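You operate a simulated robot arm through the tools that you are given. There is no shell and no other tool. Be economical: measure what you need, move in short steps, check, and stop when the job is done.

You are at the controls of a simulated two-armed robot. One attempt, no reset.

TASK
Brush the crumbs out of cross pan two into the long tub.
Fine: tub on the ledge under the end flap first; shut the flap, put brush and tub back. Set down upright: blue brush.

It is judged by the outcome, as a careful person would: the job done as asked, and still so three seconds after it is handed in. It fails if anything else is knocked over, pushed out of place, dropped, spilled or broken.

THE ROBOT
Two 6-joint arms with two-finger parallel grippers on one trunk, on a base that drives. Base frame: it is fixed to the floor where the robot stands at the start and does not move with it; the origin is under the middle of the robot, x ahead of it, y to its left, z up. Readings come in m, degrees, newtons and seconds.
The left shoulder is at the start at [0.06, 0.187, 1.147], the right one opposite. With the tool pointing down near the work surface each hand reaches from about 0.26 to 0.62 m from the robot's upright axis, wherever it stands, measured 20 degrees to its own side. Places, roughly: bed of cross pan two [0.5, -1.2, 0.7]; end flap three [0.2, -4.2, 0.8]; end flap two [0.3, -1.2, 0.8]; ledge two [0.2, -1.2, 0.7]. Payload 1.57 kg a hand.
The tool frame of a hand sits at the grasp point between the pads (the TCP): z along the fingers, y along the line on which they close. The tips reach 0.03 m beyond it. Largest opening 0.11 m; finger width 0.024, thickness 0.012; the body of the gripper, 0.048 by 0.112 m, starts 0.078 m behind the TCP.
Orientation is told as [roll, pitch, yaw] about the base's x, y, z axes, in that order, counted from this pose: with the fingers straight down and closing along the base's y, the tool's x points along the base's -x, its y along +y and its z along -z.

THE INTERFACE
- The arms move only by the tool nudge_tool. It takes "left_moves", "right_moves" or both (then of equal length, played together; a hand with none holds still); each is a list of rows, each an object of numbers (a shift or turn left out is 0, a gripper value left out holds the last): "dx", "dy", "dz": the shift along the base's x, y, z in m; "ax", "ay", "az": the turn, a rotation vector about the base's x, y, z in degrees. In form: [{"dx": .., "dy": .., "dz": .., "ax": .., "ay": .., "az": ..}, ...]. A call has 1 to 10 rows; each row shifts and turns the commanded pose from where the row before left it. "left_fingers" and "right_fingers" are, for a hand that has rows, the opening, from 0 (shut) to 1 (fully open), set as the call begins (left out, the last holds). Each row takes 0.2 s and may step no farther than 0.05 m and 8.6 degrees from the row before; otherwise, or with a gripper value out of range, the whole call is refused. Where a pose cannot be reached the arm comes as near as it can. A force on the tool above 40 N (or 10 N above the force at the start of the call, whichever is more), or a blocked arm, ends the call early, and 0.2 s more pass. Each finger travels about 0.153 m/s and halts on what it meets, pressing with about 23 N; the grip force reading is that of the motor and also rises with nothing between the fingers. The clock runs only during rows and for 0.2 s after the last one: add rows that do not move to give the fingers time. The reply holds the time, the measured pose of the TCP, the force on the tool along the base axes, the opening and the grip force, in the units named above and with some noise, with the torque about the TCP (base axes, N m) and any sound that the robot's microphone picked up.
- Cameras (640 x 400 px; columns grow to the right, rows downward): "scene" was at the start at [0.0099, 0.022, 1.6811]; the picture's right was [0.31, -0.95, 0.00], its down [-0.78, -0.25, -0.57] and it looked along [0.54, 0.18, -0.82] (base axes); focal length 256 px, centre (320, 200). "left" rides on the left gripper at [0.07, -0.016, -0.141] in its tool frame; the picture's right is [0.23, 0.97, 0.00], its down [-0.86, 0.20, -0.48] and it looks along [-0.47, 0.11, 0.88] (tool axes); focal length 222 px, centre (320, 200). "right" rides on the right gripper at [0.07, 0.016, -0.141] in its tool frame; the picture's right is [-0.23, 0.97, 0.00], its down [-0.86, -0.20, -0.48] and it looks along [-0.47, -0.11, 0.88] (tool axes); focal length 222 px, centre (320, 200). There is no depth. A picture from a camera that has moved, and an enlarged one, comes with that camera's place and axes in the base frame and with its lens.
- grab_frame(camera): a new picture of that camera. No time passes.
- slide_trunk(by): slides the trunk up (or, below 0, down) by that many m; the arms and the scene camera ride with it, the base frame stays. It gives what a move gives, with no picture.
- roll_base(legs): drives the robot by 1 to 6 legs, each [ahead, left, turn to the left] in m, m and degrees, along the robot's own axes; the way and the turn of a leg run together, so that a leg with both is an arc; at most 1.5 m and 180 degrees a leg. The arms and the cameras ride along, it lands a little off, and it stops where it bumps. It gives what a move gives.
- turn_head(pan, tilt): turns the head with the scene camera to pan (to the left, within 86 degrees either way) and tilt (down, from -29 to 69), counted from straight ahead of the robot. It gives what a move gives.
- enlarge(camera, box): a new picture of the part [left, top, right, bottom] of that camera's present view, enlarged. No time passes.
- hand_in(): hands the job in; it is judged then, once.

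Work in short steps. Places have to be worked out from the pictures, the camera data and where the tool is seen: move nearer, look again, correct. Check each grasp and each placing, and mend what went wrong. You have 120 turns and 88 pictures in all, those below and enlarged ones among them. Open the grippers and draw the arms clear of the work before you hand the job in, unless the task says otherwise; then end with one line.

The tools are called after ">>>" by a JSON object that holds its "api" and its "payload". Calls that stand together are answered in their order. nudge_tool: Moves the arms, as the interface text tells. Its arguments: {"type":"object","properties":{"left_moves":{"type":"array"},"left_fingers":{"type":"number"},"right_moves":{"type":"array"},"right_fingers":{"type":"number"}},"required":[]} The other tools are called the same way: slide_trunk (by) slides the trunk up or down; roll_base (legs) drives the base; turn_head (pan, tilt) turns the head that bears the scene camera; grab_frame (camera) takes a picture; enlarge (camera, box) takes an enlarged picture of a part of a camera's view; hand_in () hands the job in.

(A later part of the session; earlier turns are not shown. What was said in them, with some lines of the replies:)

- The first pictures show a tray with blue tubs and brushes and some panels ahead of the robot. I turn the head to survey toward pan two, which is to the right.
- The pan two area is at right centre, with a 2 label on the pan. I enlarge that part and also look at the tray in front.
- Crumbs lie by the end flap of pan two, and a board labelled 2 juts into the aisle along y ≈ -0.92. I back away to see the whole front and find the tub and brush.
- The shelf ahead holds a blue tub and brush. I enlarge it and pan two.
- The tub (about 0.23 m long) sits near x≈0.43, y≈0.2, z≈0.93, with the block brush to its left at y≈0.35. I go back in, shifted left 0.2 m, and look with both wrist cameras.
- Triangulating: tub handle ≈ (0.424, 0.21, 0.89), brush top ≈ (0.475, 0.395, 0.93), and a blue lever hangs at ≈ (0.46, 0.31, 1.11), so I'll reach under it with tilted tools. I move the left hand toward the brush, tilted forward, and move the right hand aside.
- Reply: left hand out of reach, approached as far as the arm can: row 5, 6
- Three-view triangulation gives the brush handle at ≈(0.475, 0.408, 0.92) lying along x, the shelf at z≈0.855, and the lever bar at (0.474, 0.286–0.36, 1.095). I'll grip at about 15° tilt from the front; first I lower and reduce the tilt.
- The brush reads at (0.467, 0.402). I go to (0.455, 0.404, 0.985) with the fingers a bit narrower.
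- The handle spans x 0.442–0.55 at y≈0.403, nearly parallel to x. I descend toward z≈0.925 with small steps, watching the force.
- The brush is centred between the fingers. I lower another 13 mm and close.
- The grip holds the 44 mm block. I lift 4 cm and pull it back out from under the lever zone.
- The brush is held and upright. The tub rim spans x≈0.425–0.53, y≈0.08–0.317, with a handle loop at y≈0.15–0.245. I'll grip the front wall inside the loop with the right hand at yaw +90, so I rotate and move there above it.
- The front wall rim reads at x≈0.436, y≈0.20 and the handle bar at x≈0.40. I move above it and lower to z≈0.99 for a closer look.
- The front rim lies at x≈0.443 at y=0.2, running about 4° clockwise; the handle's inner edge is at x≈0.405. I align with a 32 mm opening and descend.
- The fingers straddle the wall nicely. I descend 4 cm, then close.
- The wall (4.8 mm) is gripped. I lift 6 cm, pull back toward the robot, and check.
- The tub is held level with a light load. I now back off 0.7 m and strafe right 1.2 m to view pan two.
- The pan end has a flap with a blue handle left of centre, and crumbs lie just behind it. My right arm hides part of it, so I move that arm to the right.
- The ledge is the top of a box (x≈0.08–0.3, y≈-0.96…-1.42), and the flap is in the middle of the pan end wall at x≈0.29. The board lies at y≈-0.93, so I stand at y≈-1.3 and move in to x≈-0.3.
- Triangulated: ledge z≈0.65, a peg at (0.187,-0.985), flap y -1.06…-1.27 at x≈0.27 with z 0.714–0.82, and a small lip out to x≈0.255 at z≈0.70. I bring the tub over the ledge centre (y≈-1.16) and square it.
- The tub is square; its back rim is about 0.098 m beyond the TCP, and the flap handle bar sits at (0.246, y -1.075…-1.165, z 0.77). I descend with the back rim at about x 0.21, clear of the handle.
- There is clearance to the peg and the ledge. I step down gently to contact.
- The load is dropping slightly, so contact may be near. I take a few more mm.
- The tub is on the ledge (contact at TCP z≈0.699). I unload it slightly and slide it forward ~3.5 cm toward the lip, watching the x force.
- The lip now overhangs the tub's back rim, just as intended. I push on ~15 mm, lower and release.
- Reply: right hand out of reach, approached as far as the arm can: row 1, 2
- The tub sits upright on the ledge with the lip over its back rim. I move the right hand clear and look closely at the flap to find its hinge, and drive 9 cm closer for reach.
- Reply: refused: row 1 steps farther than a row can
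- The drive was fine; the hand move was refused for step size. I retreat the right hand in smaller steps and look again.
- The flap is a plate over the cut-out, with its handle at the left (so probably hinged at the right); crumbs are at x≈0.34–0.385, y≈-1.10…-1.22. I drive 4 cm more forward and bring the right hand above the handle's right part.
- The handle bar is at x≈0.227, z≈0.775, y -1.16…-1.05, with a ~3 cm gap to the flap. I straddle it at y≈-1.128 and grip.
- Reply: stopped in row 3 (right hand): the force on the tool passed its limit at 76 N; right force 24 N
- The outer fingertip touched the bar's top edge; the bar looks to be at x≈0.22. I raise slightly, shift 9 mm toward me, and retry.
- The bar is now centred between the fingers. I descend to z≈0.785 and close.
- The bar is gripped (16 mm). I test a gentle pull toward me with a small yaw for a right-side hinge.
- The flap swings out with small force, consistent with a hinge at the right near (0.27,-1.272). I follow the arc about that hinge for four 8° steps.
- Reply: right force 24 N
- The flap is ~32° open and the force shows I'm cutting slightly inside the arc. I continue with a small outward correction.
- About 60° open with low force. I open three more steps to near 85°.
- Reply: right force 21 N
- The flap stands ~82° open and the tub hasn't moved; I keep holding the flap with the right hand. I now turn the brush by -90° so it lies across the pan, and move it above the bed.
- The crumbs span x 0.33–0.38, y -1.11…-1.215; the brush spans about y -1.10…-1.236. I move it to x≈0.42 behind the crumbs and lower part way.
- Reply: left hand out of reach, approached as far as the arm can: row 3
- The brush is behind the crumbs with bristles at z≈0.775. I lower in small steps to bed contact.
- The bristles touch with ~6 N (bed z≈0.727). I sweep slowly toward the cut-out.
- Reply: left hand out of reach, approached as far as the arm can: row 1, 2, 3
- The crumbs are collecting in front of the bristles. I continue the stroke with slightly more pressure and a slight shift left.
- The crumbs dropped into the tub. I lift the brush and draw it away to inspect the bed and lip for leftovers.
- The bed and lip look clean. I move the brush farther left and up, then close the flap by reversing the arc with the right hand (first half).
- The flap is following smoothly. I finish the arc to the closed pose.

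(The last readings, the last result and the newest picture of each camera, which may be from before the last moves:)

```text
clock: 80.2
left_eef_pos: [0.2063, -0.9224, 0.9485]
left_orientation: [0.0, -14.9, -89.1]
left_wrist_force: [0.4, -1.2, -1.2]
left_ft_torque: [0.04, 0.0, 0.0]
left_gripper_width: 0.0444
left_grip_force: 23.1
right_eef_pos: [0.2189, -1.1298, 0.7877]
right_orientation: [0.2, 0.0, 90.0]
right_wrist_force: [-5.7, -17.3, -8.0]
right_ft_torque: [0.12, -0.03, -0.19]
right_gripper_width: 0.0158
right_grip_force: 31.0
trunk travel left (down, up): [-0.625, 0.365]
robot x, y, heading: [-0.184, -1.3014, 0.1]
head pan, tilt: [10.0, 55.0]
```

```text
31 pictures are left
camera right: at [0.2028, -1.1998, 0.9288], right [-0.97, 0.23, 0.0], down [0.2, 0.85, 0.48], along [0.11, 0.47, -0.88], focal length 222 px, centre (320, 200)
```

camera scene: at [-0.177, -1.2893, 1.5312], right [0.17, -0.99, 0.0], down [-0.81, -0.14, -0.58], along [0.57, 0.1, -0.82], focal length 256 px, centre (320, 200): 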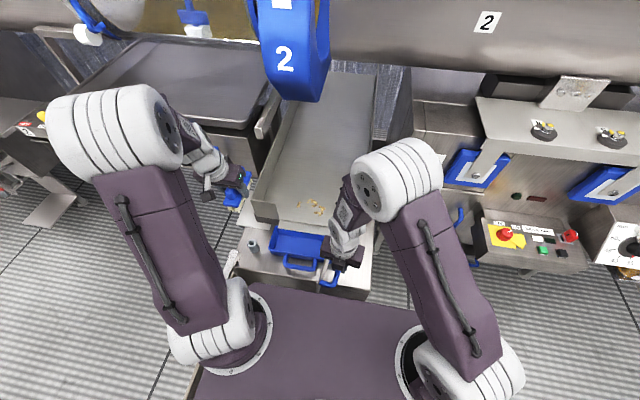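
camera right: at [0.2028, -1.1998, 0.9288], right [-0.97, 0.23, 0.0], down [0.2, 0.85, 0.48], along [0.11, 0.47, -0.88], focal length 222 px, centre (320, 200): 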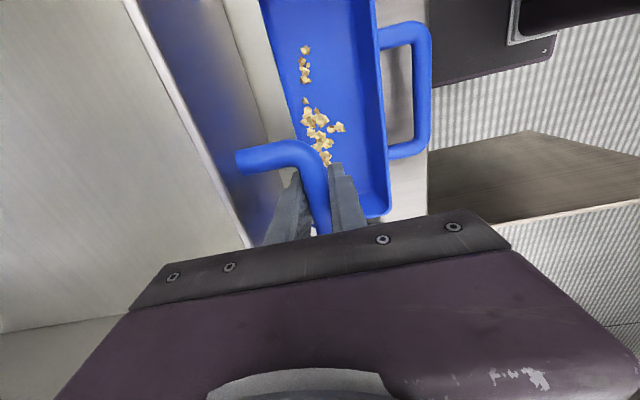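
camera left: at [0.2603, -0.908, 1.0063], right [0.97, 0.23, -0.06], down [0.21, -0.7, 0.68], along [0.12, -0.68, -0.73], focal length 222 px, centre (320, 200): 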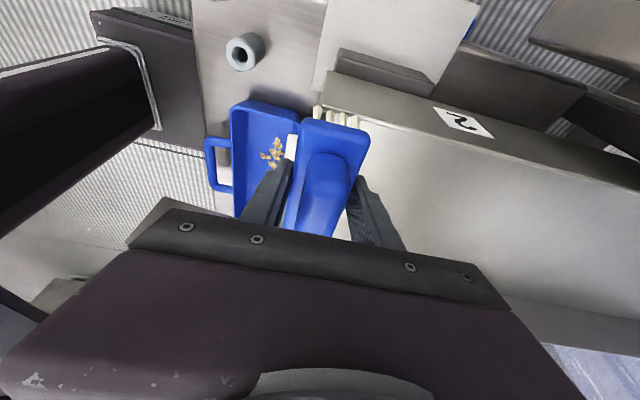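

The handle is back at its original closed pose, the bed is clean and the crumbs are in the tub. I press the flap shut a few mm more, release and rise.

>>> {"api": "nudge_tool", "payload": {"right_moves": [{"dx": 0.003}, {"dx": 0.003}, {}]}}

>>> {"api": "nudge_tool", "payload": {"right_moves": [{}, {}], "right_fingers": 0.34}}

```text
clock: 81.1
left_eef_pos: [0.2042, -0.922, 0.95]
left_orientation: [0.0, -14.9, -89.1]
left_wrist_force: [0.5, 0.1, -0.2]
left_ft_torque: [0.04, 0.03, 0.02]
left_gripper_width: 0.0441
left_grip_force: 22.4
right_eef_pos: [0.2192, -1.1295, 0.7885]
right_orientation: [0.7, 0.3, 90.1]
right_wrist_force: [-12.8, -1.8, 10.2]
right_ft_torque: [-0.08, -0.03, -0.32]
right_gripper_width: 0.0156
right_grip_force: 31.5
trunk travel left (down, up): [-0.625, 0.365]
robot x, y, heading: [-0.1901, -1.2988, 0.0]
head pan, tilt: [10.0, 55.0]
stopped in row 3 (right hand): the force on the tool passed its limit at 41 N (the readings are from after the stop); the commanded pose is now the measured one
```

```text
clock: 81.7
left_eef_pos: [0.2056, -0.9192, 0.9488]
left_orientation: [-0.1, -15.0, -89.0]
left_wrist_force: [0.3, 1.0, -1.3]
left_ft_torque: [0.02, -0.02, 0.0]
left_gripper_width: 0.0441
left_grip_force: 23.1
right_eef_pos: [0.2218, -1.1285, 0.7872]
right_orientation: [0.4, 0.3, 90.2]
right_wrist_force: [1.0, 0.4, -0.1]
right_ft_torque: [0.0, 0.02, -0.03]
right_gripper_width: 0.0375
right_grip_force: 0.0
trunk travel left (down, up): [-0.625, 0.365]
robot x, y, heading: [-0.1879, -1.3008, 0.0]
head pan, tilt: [10.0, 55.0]
```

It is firmly shut against its stop and released. I rise straight up and then draw back.

>>> {"api": "nudge_tool", "payload": {"right_moves": [{"dz": 0.03, "dx": -0.001}, {"dz": 0.04}, {"dz": 0.04}, {"dx": -0.04}, {"dx": -0.035, "dy": -0.03}, {"dy": -0.045}, {"dy": -0.045}, {"dy": -0.045}]}}

>>> {"api": "enlarge", "payload": {"camera": "scene", "box": [240, 140, 400, 260]}}

```text
clock: 83.5
left_eef_pos: [0.2058, -0.9207, 0.9478]
left_orientation: [-0.1, -14.9, -89.1]
left_wrist_force: [-0.5, 0.0, -0.7]
left_ft_torque: [0.03, 0.0, 0.03]
left_gripper_width: 0.0444
left_grip_force: 23.2
right_eef_pos: [0.1486, -1.2963, 0.8951]
right_orientation: [0.4, 0.2, 90.2]
right_wrist_force: [-0.1, 0.5, -0.4]
right_ft_torque: [0.04, 0.01, 0.02]
right_gripper_width: 0.0375
right_grip_force: 0.1
trunk travel left (down, up): [-0.625, 0.365]
robot x, y, heading: [-0.1895, -1.3008, 0.1]
head pan, tilt: [10.0, 55.0]
```

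```text
3.33 times, centred on (320, 200) of scene
camera zoom: at [-0.1741, -1.2903, 1.5313], right [0.17, -0.98, 0.0], down [-0.81, -0.14, -0.57], along [0.56, 0.1, -0.82], focal length 854 px, centre (320, 200)
```

zoom: 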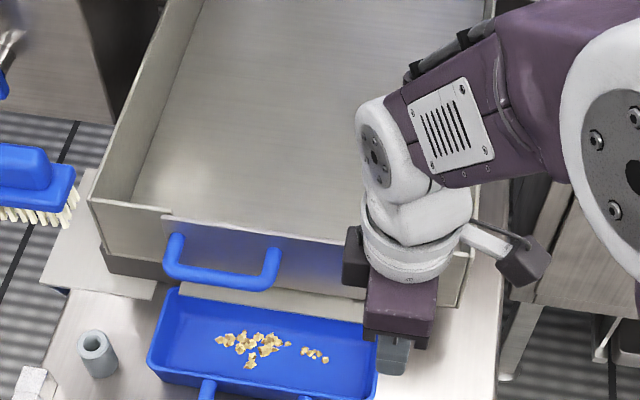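

The flap is shut and the pan is clean. I return the right hand over the tub's front wall where I released it.

>>> {"api": "nudge_tool", "payload": {"right_moves": [{"dy": 0.045}, {"dy": 0.045}, {"dy": 0.0367, "dx": 0.004}, {"dz": -0.04}, {"dz": -0.04}, {}], "right_fingers": 0.3}}

>>> {"api": "grab_frame", "payload": {"camera": "right"}}

```text
clock: 84.9
left_eef_pos: [0.2057, -0.9198, 0.9495]
left_orientation: [0.0, -15.0, -89.1]
left_wrist_force: [-1.0, 1.1, -0.5]
left_ft_torque: [0.04, -0.01, 0.01]
left_gripper_width: 0.0443
left_grip_force: 23.3
right_eef_pos: [0.1505, -1.1649, 0.8176]
right_orientation: [0.5, 0.3, 90.2]
right_wrist_force: [0.4, 0.7, 0.5]
right_ft_torque: [-0.04, 0.01, -0.01]
right_gripper_width: 0.0331
right_grip_force: 0.1
trunk travel left (down, up): [-0.625, 0.365]
robot x, y, heading: [-0.1826, -1.2991, -0.2]
head pan, tilt: [10.0, 55.0]
```

```text
29 pictures are left
camera right: at [0.1354, -1.2337, 0.9589], right [-0.97, 0.23, 0.01], down [0.2, 0.86, 0.47], along [0.1, 0.46, -0.88], focal length 222 px, centre (320, 200)
```

right: 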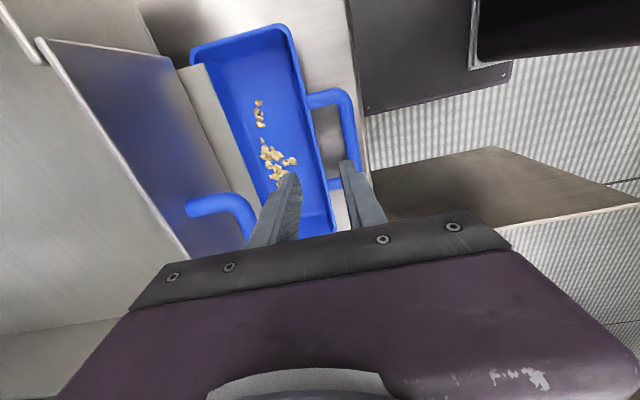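

The wall lies between the fingers. I descend in steps to z≈0.706 and close.

>>> {"api": "nudge_tool", "payload": {"right_moves": [{"dz": -0.04, "dx": 0.001}, {"dz": -0.03}, {"dz": -0.02}, {"dz": -0.022}, {}]}}

>>> {"api": "grab_frame", "payload": {"camera": "right"}}

>>> {"api": "nudge_tool", "payload": {"right_moves": [{}, {}, {}], "right_fingers": 0}}

```text
clock: 86.1
left_eef_pos: [0.2061, -0.9198, 0.9486]
left_orientation: [-0.2, -15.0, -89.1]
left_wrist_force: [-1.0, 0.6, -0.5]
left_ft_torque: [0.03, 0.0, -0.03]
left_gripper_width: 0.0443
left_grip_force: 23.0
right_eef_pos: [0.1513, -1.1671, 0.7057]
right_orientation: [0.5, 0.3, 90.1]
right_wrist_force: [-0.5, -0.3, 0.2]
right_ft_torque: [0.01, 0.02, 0.02]
right_gripper_width: 0.0329
right_grip_force: 0.0
trunk travel left (down, up): [-0.625, 0.365]
robot x, y, heading: [-0.1865, -1.3043, 0.1]
head pan, tilt: [10.0, 55.0]
```

```text
28 pictures are left
camera right: at [0.1361, -1.236, 0.8466], right [-0.97, 0.22, 0.01], down [0.2, 0.86, 0.47], along [0.1, 0.46, -0.88], focal length 222 px, centre (320, 200)
```

right: 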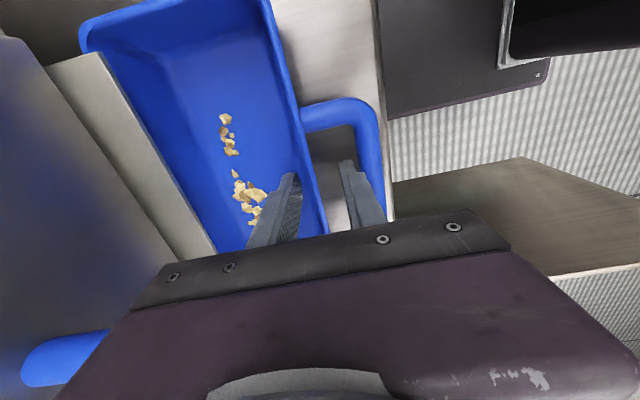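

```text
clock: 86.9
left_eef_pos: [0.2051, -0.9186, 0.9486]
left_orientation: [-0.1, -15.1, -89.1]
left_wrist_force: [-0.4, 0.8, -1.2]
left_ft_torque: [0.05, 0.0, 0.0]
left_gripper_width: 0.0443
left_grip_force: 22.5
right_eef_pos: [0.1521, -1.1661, 0.7049]
right_orientation: [0.5, 0.3, 90.1]
right_wrist_force: [-0.1, 0.1, 4.0]
right_ft_torque: [0.07, -0.44, -0.08]
right_gripper_width: 0.0048
right_grip_force: 22.6
trunk travel left (down, up): [-0.625, 0.365]
robot x, y, heading: [-0.186, -1.3007, -0.0]
head pan, tilt: [10.0, 55.0]
```

The tub wall is gripped. I slide it back 4 cm while barely unloaded to clear the lip and handle, then lift slowly.

>>> {"api": "nudge_tool", "payload": {"right_moves": [{"dz": 0.002}, {"dx": -0.015}, {"dx": -0.015}, {"dx": -0.015}, {"dz": 0.015}, {"dz": 0.025}, {"dz": 0.03}, {"dz": 0.03}, {"dz": 0.03}]}}

>>> {"api": "grab_frame", "payload": {"camera": "scene"}}

```text
clock: 88.9
left_eef_pos: [0.2057, -0.9198, 0.9488]
left_orientation: [-0.1, -15.0, -88.9]
left_wrist_force: [0.0, 0.7, -0.4]
left_ft_torque: [0.01, 0.03, -0.03]
left_gripper_width: 0.0441
left_grip_force: 23.8
right_eef_pos: [0.1037, -1.1668, 0.8364]
right_orientation: [0.5, 0.3, 90.0]
right_wrist_force: [0.6, -0.2, -1.1]
right_ft_torque: [-0.03, 0.07, 0.01]
right_gripper_width: 0.0049
right_grip_force: 22.4
trunk travel left (down, up): [-0.625, 0.365]
robot x, y, heading: [-0.1867, -1.2999, 0.1]
head pan, tilt: [10.0, 55.0]
```

```text
27 pictures are left
camera scene: at [-0.1746, -1.2889, 1.5312], right [0.17, -0.98, 0.0], down [-0.81, -0.14, -0.57], along [0.57, 0.1, -0.82], focal length 256 px, centre (320, 200)
```

scene: 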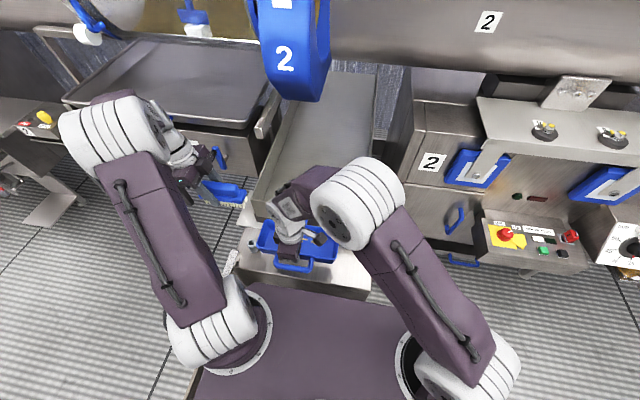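

The tub is lifted with crumbs inside and everything else is in place. I raise the trunk back and reverse out from the pan.

>>> {"api": "slide_trunk", "payload": {"by": 0.15}}

>>> {"api": "roll_base", "payload": {"legs": [[-0.55, 0, 0]]}}

>>> {"api": "nudge_tool", "payload": {"left_moves": [{"az": 8.5}, {"az": 8.5}, {"az": 8.5}, {"az": 8.5}, {"az": 8.5}, {"az": 8.5}, {"az": 8.5}, {"az": 8.5}, {"az": 8.5}, {"az": 8.5}], "right_moves": [{"dz": 0.03}, {"dz": 0.03}, {}, {}, {}, {}, {}, {}, {}, {}]}}

>>> {"api": "roll_base", "payload": {"legs": [[0, 1.49, 0]]}}

>>> {"api": "grab_frame", "payload": {"camera": "scene"}}

```text
clock: 90.6
left_eef_pos: [0.2052, -0.9188, 1.0962]
left_orientation: [-0.1, -15.0, -89.0]
left_wrist_force: [0.2, 1.1, -0.6]
left_ft_torque: [0.03, 0.0, 0.0]
left_gripper_width: 0.0443
left_grip_force: 22.9
right_eef_pos: [0.1049, -1.167, 0.9862]
right_orientation: [0.5, 0.2, 90.1]
right_wrist_force: [-0.5, 0.3, -2.2]
right_ft_torque: [-0.01, 0.1, 0.02]
right_gripper_width: 0.0046
right_grip_force: 23.3
trunk travel left (down, up): [-0.775, 0.215]
robot x, y, heading: [-0.1868, -1.3008, 0.0]
head pan, tilt: [10.0, 55.0]
```

```text
clock: 93.8
left_eef_pos: [-0.3344, -0.9187, 1.0975]
left_orientation: [-0.2, -15.1, -88.8]
left_wrist_force: [-0.5, -0.8, -0.6]
left_ft_torque: [0.07, 0.0, 0.0]
left_gripper_width: 0.0441
left_grip_force: 23.2
right_eef_pos: [-0.4344, -1.1654, 0.9854]
right_orientation: [0.5, 0.3, 90.4]
right_wrist_force: [-0.4, -0.7, -2.1]
right_ft_torque: [0.01, 0.09, -0.03]
right_gripper_width: 0.0048
right_grip_force: 22.8
trunk travel left (down, up): [-0.775, 0.215]
robot x, y, heading: [-0.7261, -1.2991, 0.3]
head pan, tilt: [10.0, 55.0]
```

```text
clock: 96.0
left_eef_pos: [-0.3355, -0.9193, 1.0981]
left_orientation: [0.0, -15.0, -3.6]
left_wrist_force: [-0.7, -0.3, -1.0]
left_ft_torque: [-0.01, 0.04, 0.02]
left_gripper_width: 0.0442
left_grip_force: 22.9
right_eef_pos: [-0.4341, -1.1657, 1.0474]
right_orientation: [0.5, 0.3, 90.5]
right_wrist_force: [0.0, -0.1, -1.2]
right_ft_torque: [0.03, 0.06, -0.03]
right_gripper_width: 0.0048
right_grip_force: 22.7
trunk travel left (down, up): [-0.775, 0.215]
robot x, y, heading: [-0.7222, -1.3019, 0.0]
head pan, tilt: [10.0, 55.0]
```

```text
clock: 103.3
left_eef_pos: [-0.3809, 0.5719, 1.0993]
left_orientation: [0.0, -15.1, -1.7]
left_wrist_force: [-0.3, 0.3, -1.1]
left_ft_torque: [0.02, 0.02, -0.04]
left_gripper_width: 0.0445
left_grip_force: 22.8
right_eef_pos: [-0.47, 0.3219, 1.0477]
right_orientation: [0.5, 0.3, 92.4]
right_wrist_force: [0.0, -0.6, -2.1]
right_ft_torque: [-0.02, 0.06, -0.02]
right_gripper_width: 0.0047
right_grip_force: 23.1
trunk travel left (down, up): [-0.775, 0.215]
robot x, y, heading: [-0.7576, 0.1776, 2.2]
head pan, tilt: [10.0, 55.0]
```

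```text
26 pictures are left
camera scene: at [-0.7449, 0.1874, 1.6813], right [0.21, -0.98, 0.0], down [-0.8, -0.17, -0.57], along [0.56, 0.12, -0.82], focal length 256 px, centre (320, 200)
```

scene: 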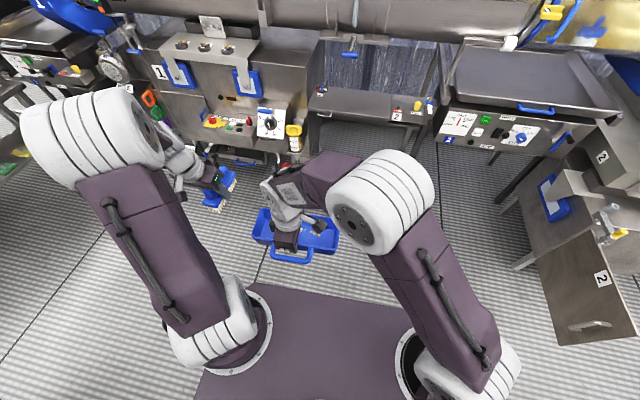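

I'm back near y≈0.18 with 2.2° heading error. I straighten and drive in to x≈-0.055.

>>> {"api": "roll_base", "payload": {"legs": [[0, 0, -2.2], [0.7, 0.02, 0]]}}

>>> {"api": "nudge_tool", "payload": {"right_moves": [{"dy": -0.04, "az": -2}, {"dy": -0.04, "az": -2}, {"dy": -0.04}]}}

>>> {"api": "enlarge", "payload": {"camera": "scene", "box": [180, 110, 440, 290]}}

```text
clock: 107.4
left_eef_pos: [0.3189, 0.5788, 1.0977]
left_orientation: [0.0, -15.0, -3.8]
left_wrist_force: [0.1, 0.0, -0.7]
left_ft_torque: [0.01, 0.01, 0.01]
left_gripper_width: 0.0444
left_grip_force: 22.6
right_eef_pos: [0.22, 0.3298, 1.0466]
right_orientation: [0.6, 0.3, 90.3]
right_wrist_force: [-0.4, -0.6, -0.9]
right_ft_torque: [0.0, 0.06, 0.02]
right_gripper_width: 0.0046
right_grip_force: 22.6
trunk travel left (down, up): [-0.775, 0.215]
robot x, y, heading: [-0.0697, 0.1971, 0.1]
head pan, tilt: [10.0, 55.0]
```

```text
clock: 108.2
left_eef_pos: [0.321, 0.5769, 1.0988]
left_orientation: [-0.1, -14.9, -4.0]
left_wrist_force: [0.4, -0.6, -0.6]
left_ft_torque: [0.02, 0.05, 0.0]
left_gripper_width: 0.0444
left_grip_force: 22.7
right_eef_pos: [0.2233, 0.2125, 1.0461]
right_orientation: [0.5, 0.2, 86.3]
right_wrist_force: [0.5, 1.4, -1.2]
right_ft_torque: [0.04, 0.03, 0.0]
right_gripper_width: 0.0049
right_grip_force: 22.9
trunk travel left (down, up): [-0.775, 0.215]
robot x, y, heading: [-0.0747, 0.1975, 0.0]
head pan, tilt: [10.0, 55.0]
```

```text
2.22 times, centred on (310, 200) of scene
camera zoom: at [-0.0581, 0.2067, 1.6812], right [0.18, -0.98, 0.0], down [-0.81, -0.14, -0.57], along [0.56, 0.1, -0.82], focal length 569 px, centre (342, 200)
```

zoom: 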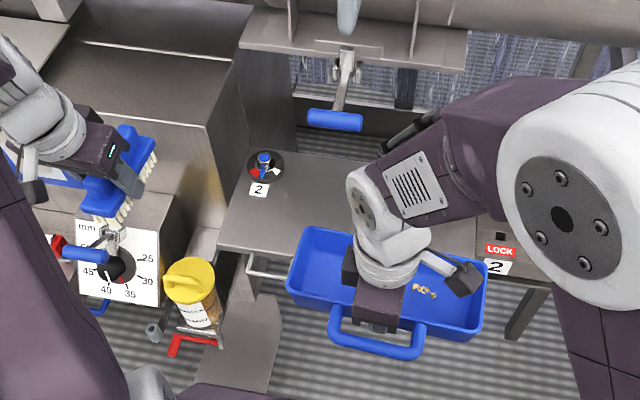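

The shelf ahead is free and the crumbs are secure in the tub. I carry the tub forward to its original spot (TCP target ≈(0.439, 0.2005), yaw 86).

>>> {"api": "nudge_tool", "payload": {"right_moves": [{"dx": 0.045, "dz": -0.02, "dy": -0.004}, {"dx": 0.045, "dz": -0.02, "dy": -0.004}, {"dx": 0.045, "dz": -0.02, "dy": -0.004}, {"dx": 0.04, "dz": -0.015}, {"dx": 0.04, "dz": -0.015}, {}]}}

>>> {"api": "enlarge", "payload": {"camera": "scene", "box": [240, 130, 420, 250]}}

```text
clock: 109.6
left_eef_pos: [0.3182, 0.5775, 1.0981]
left_orientation: [-0.1, -15.0, -3.9]
left_wrist_force: [-0.1, -1.2, -0.4]
left_ft_torque: [0.0, 0.02, 0.02]
left_gripper_width: 0.0443
left_grip_force: 23.0
right_eef_pos: [0.4362, 0.1984, 0.9553]
right_orientation: [0.4, 0.2, 86.2]
right_wrist_force: [0.2, -0.7, -1.6]
right_ft_torque: [-0.01, 0.03, 0.03]
right_gripper_width: 0.0048
right_grip_force: 23.0
trunk travel left (down, up): [-0.775, 0.215]
robot x, y, heading: [-0.0685, 0.1942, 0.0]
head pan, tilt: [10.0, 55.0]
```

```text
3.33 times, centred on (330, 190) of scene
camera zoom: at [-0.06, 0.2081, 1.6813], right [0.18, -0.98, 0.0], down [-0.81, -0.14, -0.57], along [0.57, 0.1, -0.82], focal length 854 px, centre (287, 233)
```

zoom: 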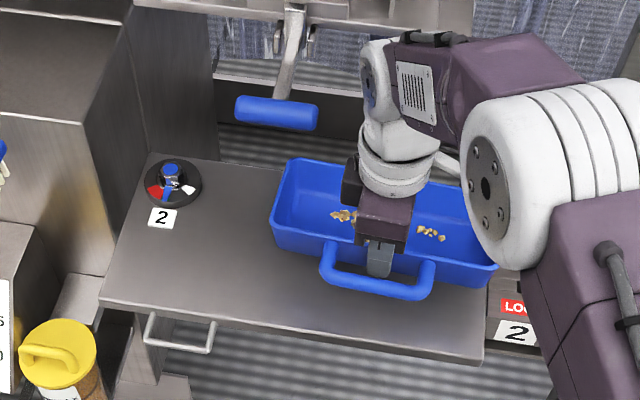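

It is aligned over the original spot. I lower to contact at about z 0.902.

>>> {"api": "nudge_tool", "payload": {"right_moves": [{"dz": -0.02, "dx": 0.003, "dy": 0.001}, {"dz": -0.015}, {"dz": -0.009}, {"dz": -0.005}, {"dz": -0.003}, {}]}}

```text
clock: 111.0
left_eef_pos: [0.3186, 0.5785, 1.0981]
left_orientation: [0.0, -15.0, -3.8]
left_wrist_force: [0.0, -0.2, -1.2]
left_ft_torque: [-0.01, 0.02, 0.03]
left_gripper_width: 0.0443
left_grip_force: 23.0
right_eef_pos: [0.4389, 0.2007, 0.9053]
right_orientation: [0.3, 0.1, 86.3]
right_wrist_force: [1.7, -0.1, 10.0]
right_ft_torque: [-0.31, -0.42, 0.04]
right_gripper_width: 0.0049
right_grip_force: 23.5
trunk travel left (down, up): [-0.775, 0.215]
robot x, y, heading: [-0.072, 0.1946, 0.1]
head pan, tilt: [10.0, 55.0]
```

Contact at ~10 N: the tub is seated. I release and withdraw straight up, then back.

>>> {"api": "nudge_tool", "payload": {"right_moves": [{"dz": 0.001}, {}, {}], "right_fingers": 0.3}}

>>> {"api": "nudge_tool", "payload": {"right_moves": [{"dz": 0.02}, {"dz": 0.03}, {"dz": 0.03}, {"dz": 0.03}, {"dx": -0.045}, {"dx": -0.045}, {"dy": -0.045}, {"dy": -0.045}, {"dy": -0.045}]}}

>>> {"api": "enlarge", "payload": {"camera": "scene", "box": [240, 130, 420, 250]}}

```text
clock: 111.8
left_eef_pos: [0.3196, 0.5779, 1.0977]
left_orientation: [-0.1, -15.0, -3.8]
left_wrist_force: [0.0, 1.0, -0.6]
left_ft_torque: [-0.02, 0.03, -0.02]
left_gripper_width: 0.0442
left_grip_force: 23.4
right_eef_pos: [0.4388, 0.2, 0.9051]
right_orientation: [0.5, 0.2, 86.3]
right_wrist_force: [0.6, 0.7, -0.3]
right_ft_torque: [-0.01, -0.01, 0.01]
right_gripper_width: 0.0331
right_grip_force: 0.1
trunk travel left (down, up): [-0.775, 0.215]
robot x, y, heading: [-0.0725, 0.194, 0.0]
head pan, tilt: [10.0, 55.0]
```

```text
clock: 113.8
left_eef_pos: [0.32, 0.5782, 1.0992]
left_orientation: [0.0, -15.0, -3.9]
left_wrist_force: [0.1, -0.4, -0.9]
left_ft_torque: [0.02, 0.0, -0.01]
left_gripper_width: 0.0443
left_grip_force: 22.6
right_eef_pos: [0.3499, 0.066, 1.0175]
right_orientation: [0.4, 0.2, 86.3]
right_wrist_force: [-0.3, -1.0, -0.1]
right_ft_torque: [-0.01, 0.01, 0.02]
right_gripper_width: 0.0329
right_grip_force: 0.0
trunk travel left (down, up): [-0.775, 0.215]
robot x, y, heading: [-0.0674, 0.1942, 0.1]
head pan, tilt: [10.0, 55.0]
```

```text
3.33 times, centred on (330, 190) of scene
camera zoom: at [-0.0597, 0.2066, 1.6813], right [0.18, -0.98, 0.0], down [-0.81, -0.14, -0.57], along [0.56, 0.1, -0.82], focal length 854 px, centre (287, 233)
```

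zoom: 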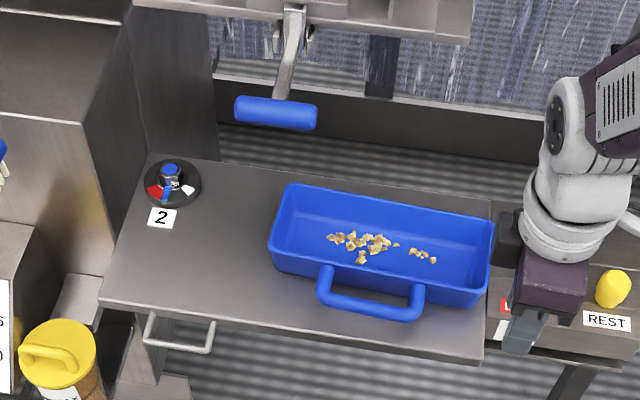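

The tub is back in place with the crumbs inside. Now I reverse the brush's removal path: y to 0.404 and down, still in front of the lever.

>>> {"api": "nudge_tool", "payload": {"left_moves": [{"dy": -0.045, "az": 1.5}, {"dy": -0.045, "az": 1.5}, {"dy": -0.045, "az": 1.4}, {"dy": -0.038, "dx": 0.015}, {"dz": -0.045}, {"dz": -0.045}, {"dz": -0.03, "dx": 0.025}, {"dx": 0.035, "dz": -0.01}, {}]}}

>>> {"api": "grab_frame", "payload": {"camera": "left"}}

```text
clock: 115.8
left_eef_pos: [0.395, 0.4055, 0.9703]
left_orientation: [-0.2, -15.0, 0.5]
left_wrist_force: [0.4, 0.1, -1.1]
left_ft_torque: [0.0, 0.04, -0.01]
left_gripper_width: 0.0443
left_grip_force: 23.4
right_eef_pos: [0.3504, 0.0678, 1.0177]
right_orientation: [0.6, 0.3, 86.4]
right_wrist_force: [-0.5, -0.9, 0.3]
right_ft_torque: [-0.01, 0.0, -0.02]
right_gripper_width: 0.0328
right_grip_force: 0.0
trunk travel left (down, up): [-0.775, 0.215]
robot x, y, heading: [-0.0725, 0.1938, 0.3]
head pan, tilt: [10.0, 55.0]
```

```text
22 pictures are left
camera left: at [0.2901, 0.3879, 1.0891], right [-0.23, 0.97, -0.06], down [0.7, 0.21, 0.68], along [0.68, 0.11, -0.73], focal length 222 px, centre (320, 200)
```

left: 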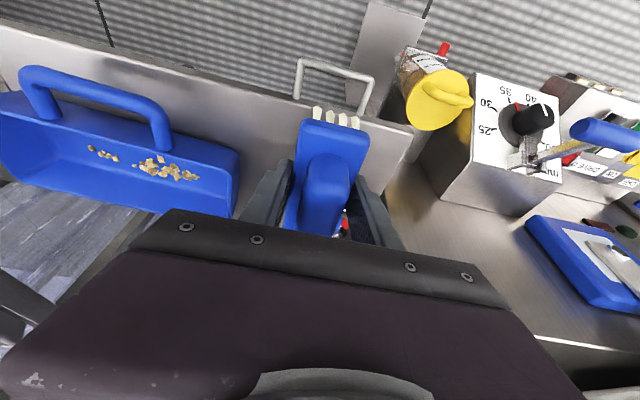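

The way is clear. I move forward to x≈0.470 and lower to ~0.913.

>>> {"api": "nudge_tool", "payload": {"left_moves": [{"dx": 0.04, "dz": -0.005, "dy": -0.001}, {"dx": 0.035, "dz": -0.01, "dy": -0.001}, {"dz": -0.02}, {"dz": -0.015}, {"dz": -0.006}, {}]}}

```text
clock: 117.2
left_eef_pos: [0.4694, 0.4032, 0.9129]
left_orientation: [0.0, -15.0, 0.6]
left_wrist_force: [0.4, 0.0, -0.6]
left_ft_torque: [-0.01, 0.03, 0.03]
left_gripper_width: 0.0442
left_grip_force: 23.0
right_eef_pos: [0.3509, 0.0672, 1.0176]
right_orientation: [0.6, 0.2, 86.3]
right_wrist_force: [0.8, 0.2, 0.3]
right_ft_torque: [0.0, 0.0, 0.01]
right_gripper_width: 0.0329
right_grip_force: 0.0
trunk travel left (down, up): [-0.775, 0.215]
robot x, y, heading: [-0.0712, 0.193, 0.3]
head pan, tilt: [10.0, 55.0]
```

I'm just above contact, so I take the final millimetres.

>>> {"api": "nudge_tool", "payload": {"left_moves": [{"dz": -0.002}, {"dz": -0.002}, {}]}}

```text
clock: 118.0
left_eef_pos: [0.4689, 0.4027, 0.9087]
left_orientation: [-0.1, -15.0, 0.5]
left_wrist_force: [0.1, -1.1, 2.2]
left_ft_torque: [-0.03, -0.17, -0.04]
left_gripper_width: 0.0443
left_grip_force: 23.2
right_eef_pos: [0.3485, 0.0673, 1.0168]
right_orientation: [0.5, 0.4, 86.4]
right_wrist_force: [-1.1, 0.3, 0.0]
right_ft_torque: [0.01, -0.01, -0.02]
right_gripper_width: 0.0329
right_grip_force: 0.0
trunk travel left (down, up): [-0.775, 0.215]
robot x, y, heading: [-0.0728, 0.1936, -0.0]
head pan, tilt: [10.0, 55.0]
```

The bristles touch the shelf. I open the fingers and rise, keeping the tilt so I clear the lever.

>>> {"api": "nudge_tool", "payload": {"left_moves": [{}, {}, {}], "left_fingers": 0.75}}

>>> {"api": "nudge_tool", "payload": {"left_moves": [{"dz": 0.02}, {"dz": 0.02}, {"dz": 0.025}, {"dx": -0.04, "dz": 0.01}, {"dx": -0.04, "dz": 0.02}, {"dx": -0.04, "dz": 0.02}, {"dy": 0.045}, {"dy": 0.045}, {"dy": 0.045}]}}

>>> {"api": "enlarge", "payload": {"camera": "scene", "box": [220, 120, 420, 260]}}

```text
clock: 118.8
left_eef_pos: [0.4679, 0.4028, 0.9081]
left_orientation: [-0.2, -15.1, 0.6]
left_wrist_force: [-0.3, -0.5, 0.1]
left_ft_torque: [-0.01, 0.0, 0.02]
left_gripper_width: 0.0824
left_grip_force: 0.0
right_eef_pos: [0.3515, 0.0678, 1.0169]
right_orientation: [0.4, 0.3, 86.3]
right_wrist_force: [0.0, 0.4, 0.0]
right_ft_torque: [0.0, 0.02, 0.03]
right_gripper_width: 0.033
right_grip_force: 0.1
trunk travel left (down, up): [-0.775, 0.215]
robot x, y, heading: [-0.07, 0.1941, 0.1]
head pan, tilt: [10.0, 55.0]
```

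```text
clock: 120.8
left_eef_pos: [0.3499, 0.5378, 1.0221]
left_orientation: [-0.3, -15.0, 0.6]
left_wrist_force: [1.0, -0.3, 0.5]
left_ft_torque: [-0.02, 0.02, 0.0]
left_gripper_width: 0.0829
left_grip_force: 0.0
right_eef_pos: [0.3498, 0.0672, 1.0177]
right_orientation: [0.6, 0.2, 86.3]
right_wrist_force: [0.3, 0.4, 0.3]
right_ft_torque: [0.0, -0.05, -0.02]
right_gripper_width: 0.0331
right_grip_force: 0.1
trunk travel left (down, up): [-0.775, 0.215]
robot x, y, heading: [-0.0681, 0.1953, -0.0]
head pan, tilt: [10.0, 55.0]
```

```text
2.86 times, centred on (320, 190) of scene
camera zoom: at [-0.0598, 0.2091, 1.6813], right [0.18, -0.98, 0.0], down [-0.81, -0.14, -0.57], along [0.56, 0.1, -0.82], focal length 732 px, centre (320, 229)
```

zoom: 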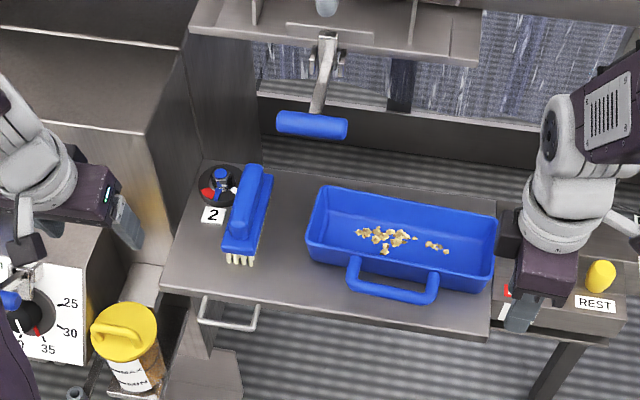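

The brush stands upright and the tub is in its place. I open both grippers, back off, and take a final look at pan two.

>>> {"api": "nudge_tool", "payload": {"left_moves": [{"dz": 0.04}, {"dz": 0.04}, {}], "right_moves": [{"dz": 0.04}, {"dz": 0.04}, {}], "left_fingers": 1, "right_fingers": 1}}

>>> {"api": "roll_base", "payload": {"legs": [[-0.45, 0, 0]]}}

>>> {"api": "turn_head", "payload": {"pan": -55, "tilt": 30}}

>>> {"api": "enlarge", "payload": {"camera": "scene", "box": [200, 120, 440, 320]}}

```text
clock: 121.6
left_eef_pos: [0.3522, 0.5369, 1.1034]
left_orientation: [-0.1, -14.9, 0.7]
left_wrist_force: [0.0, 0.3, -0.7]
left_ft_torque: [0.0, 0.03, 0.02]
left_gripper_width: 0.1101
left_grip_force: 0.0
right_eef_pos: [0.3536, 0.067, 1.0952]
right_orientation: [0.6, 0.3, 86.3]
right_wrist_force: [0.2, -0.2, 0.3]
right_ft_torque: [-0.03, 0.0, 0.03]
right_gripper_width: 0.1102
right_grip_force: 0.1
trunk travel left (down, up): [-0.775, 0.215]
robot x, y, heading: [-0.068, 0.1943, -0.1]
head pan, tilt: [10.0, 55.0]
```

```text
clock: 124.4
left_eef_pos: [-0.0938, 0.5338, 1.1041]
left_orientation: [-0.1, -15.0, -0.3]
left_wrist_force: [-0.2, 0.0, -0.4]
left_ft_torque: [0.01, -0.03, -0.01]
left_gripper_width: 0.11
left_grip_force: 0.0
right_eef_pos: [-0.1005, 0.0624, 1.0945]
right_orientation: [0.6, 0.3, 85.5]
right_wrist_force: [0.3, 0.4, 0.6]
right_ft_torque: [0.02, -0.02, -0.01]
right_gripper_width: 0.1102
right_grip_force: 0.1
trunk travel left (down, up): [-0.775, 0.215]
robot x, y, heading: [-0.5211, 0.1977, -0.6]
head pan, tilt: [10.0, 55.0]
```

```text
clock: 125.7
left_eef_pos: [-0.0953, 0.5329, 1.1044]
left_orientation: [-0.1, -15.0, -0.3]
left_wrist_force: [-0.2, -0.8, -0.7]
left_ft_torque: [0.0, -0.03, 0.02]
left_gripper_width: 0.1098
left_grip_force: 0.1
right_eef_pos: [-0.1014, 0.0632, 1.0949]
right_orientation: [0.5, 0.3, 85.5]
right_wrist_force: [-0.9, 0.1, -0.2]
right_ft_torque: [0.02, -0.05, -0.02]
right_gripper_width: 0.1099
right_grip_force: 0.0
trunk travel left (down, up): [-0.775, 0.215]
robot x, y, heading: [-0.5196, 0.1977, -0.9]
head pan, tilt: [-55.0, 30.0]
```

```text
2.00 times, centred on (320, 220) of scene
camera zoom: at [-0.5293, 0.1236, 1.7173], right [-0.83, -0.56, 0.0], down [-0.28, 0.41, -0.87], along [0.49, -0.71, -0.5], focal length 512 px, centre (320, 160)
```

zoom: 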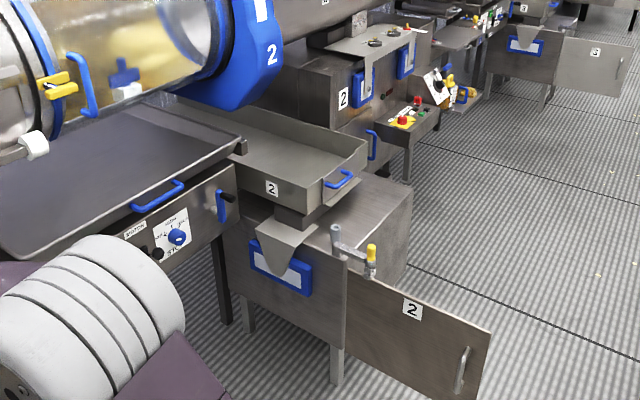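

The pan is empty, the flap is shut, the ledge is clean and the board is unmoved. The tub and brush are back on their shelf, and both arms are clear with open grippers.

>>> {"api": "hand_in", "payload": {}}

```text
The job is handed in.
```

I brushed the crumbs from cross pan two into the long tub, shut the end flap, and put the tub (crumbs inside) and the upright blue brush back on their shelf; the job is handed in.
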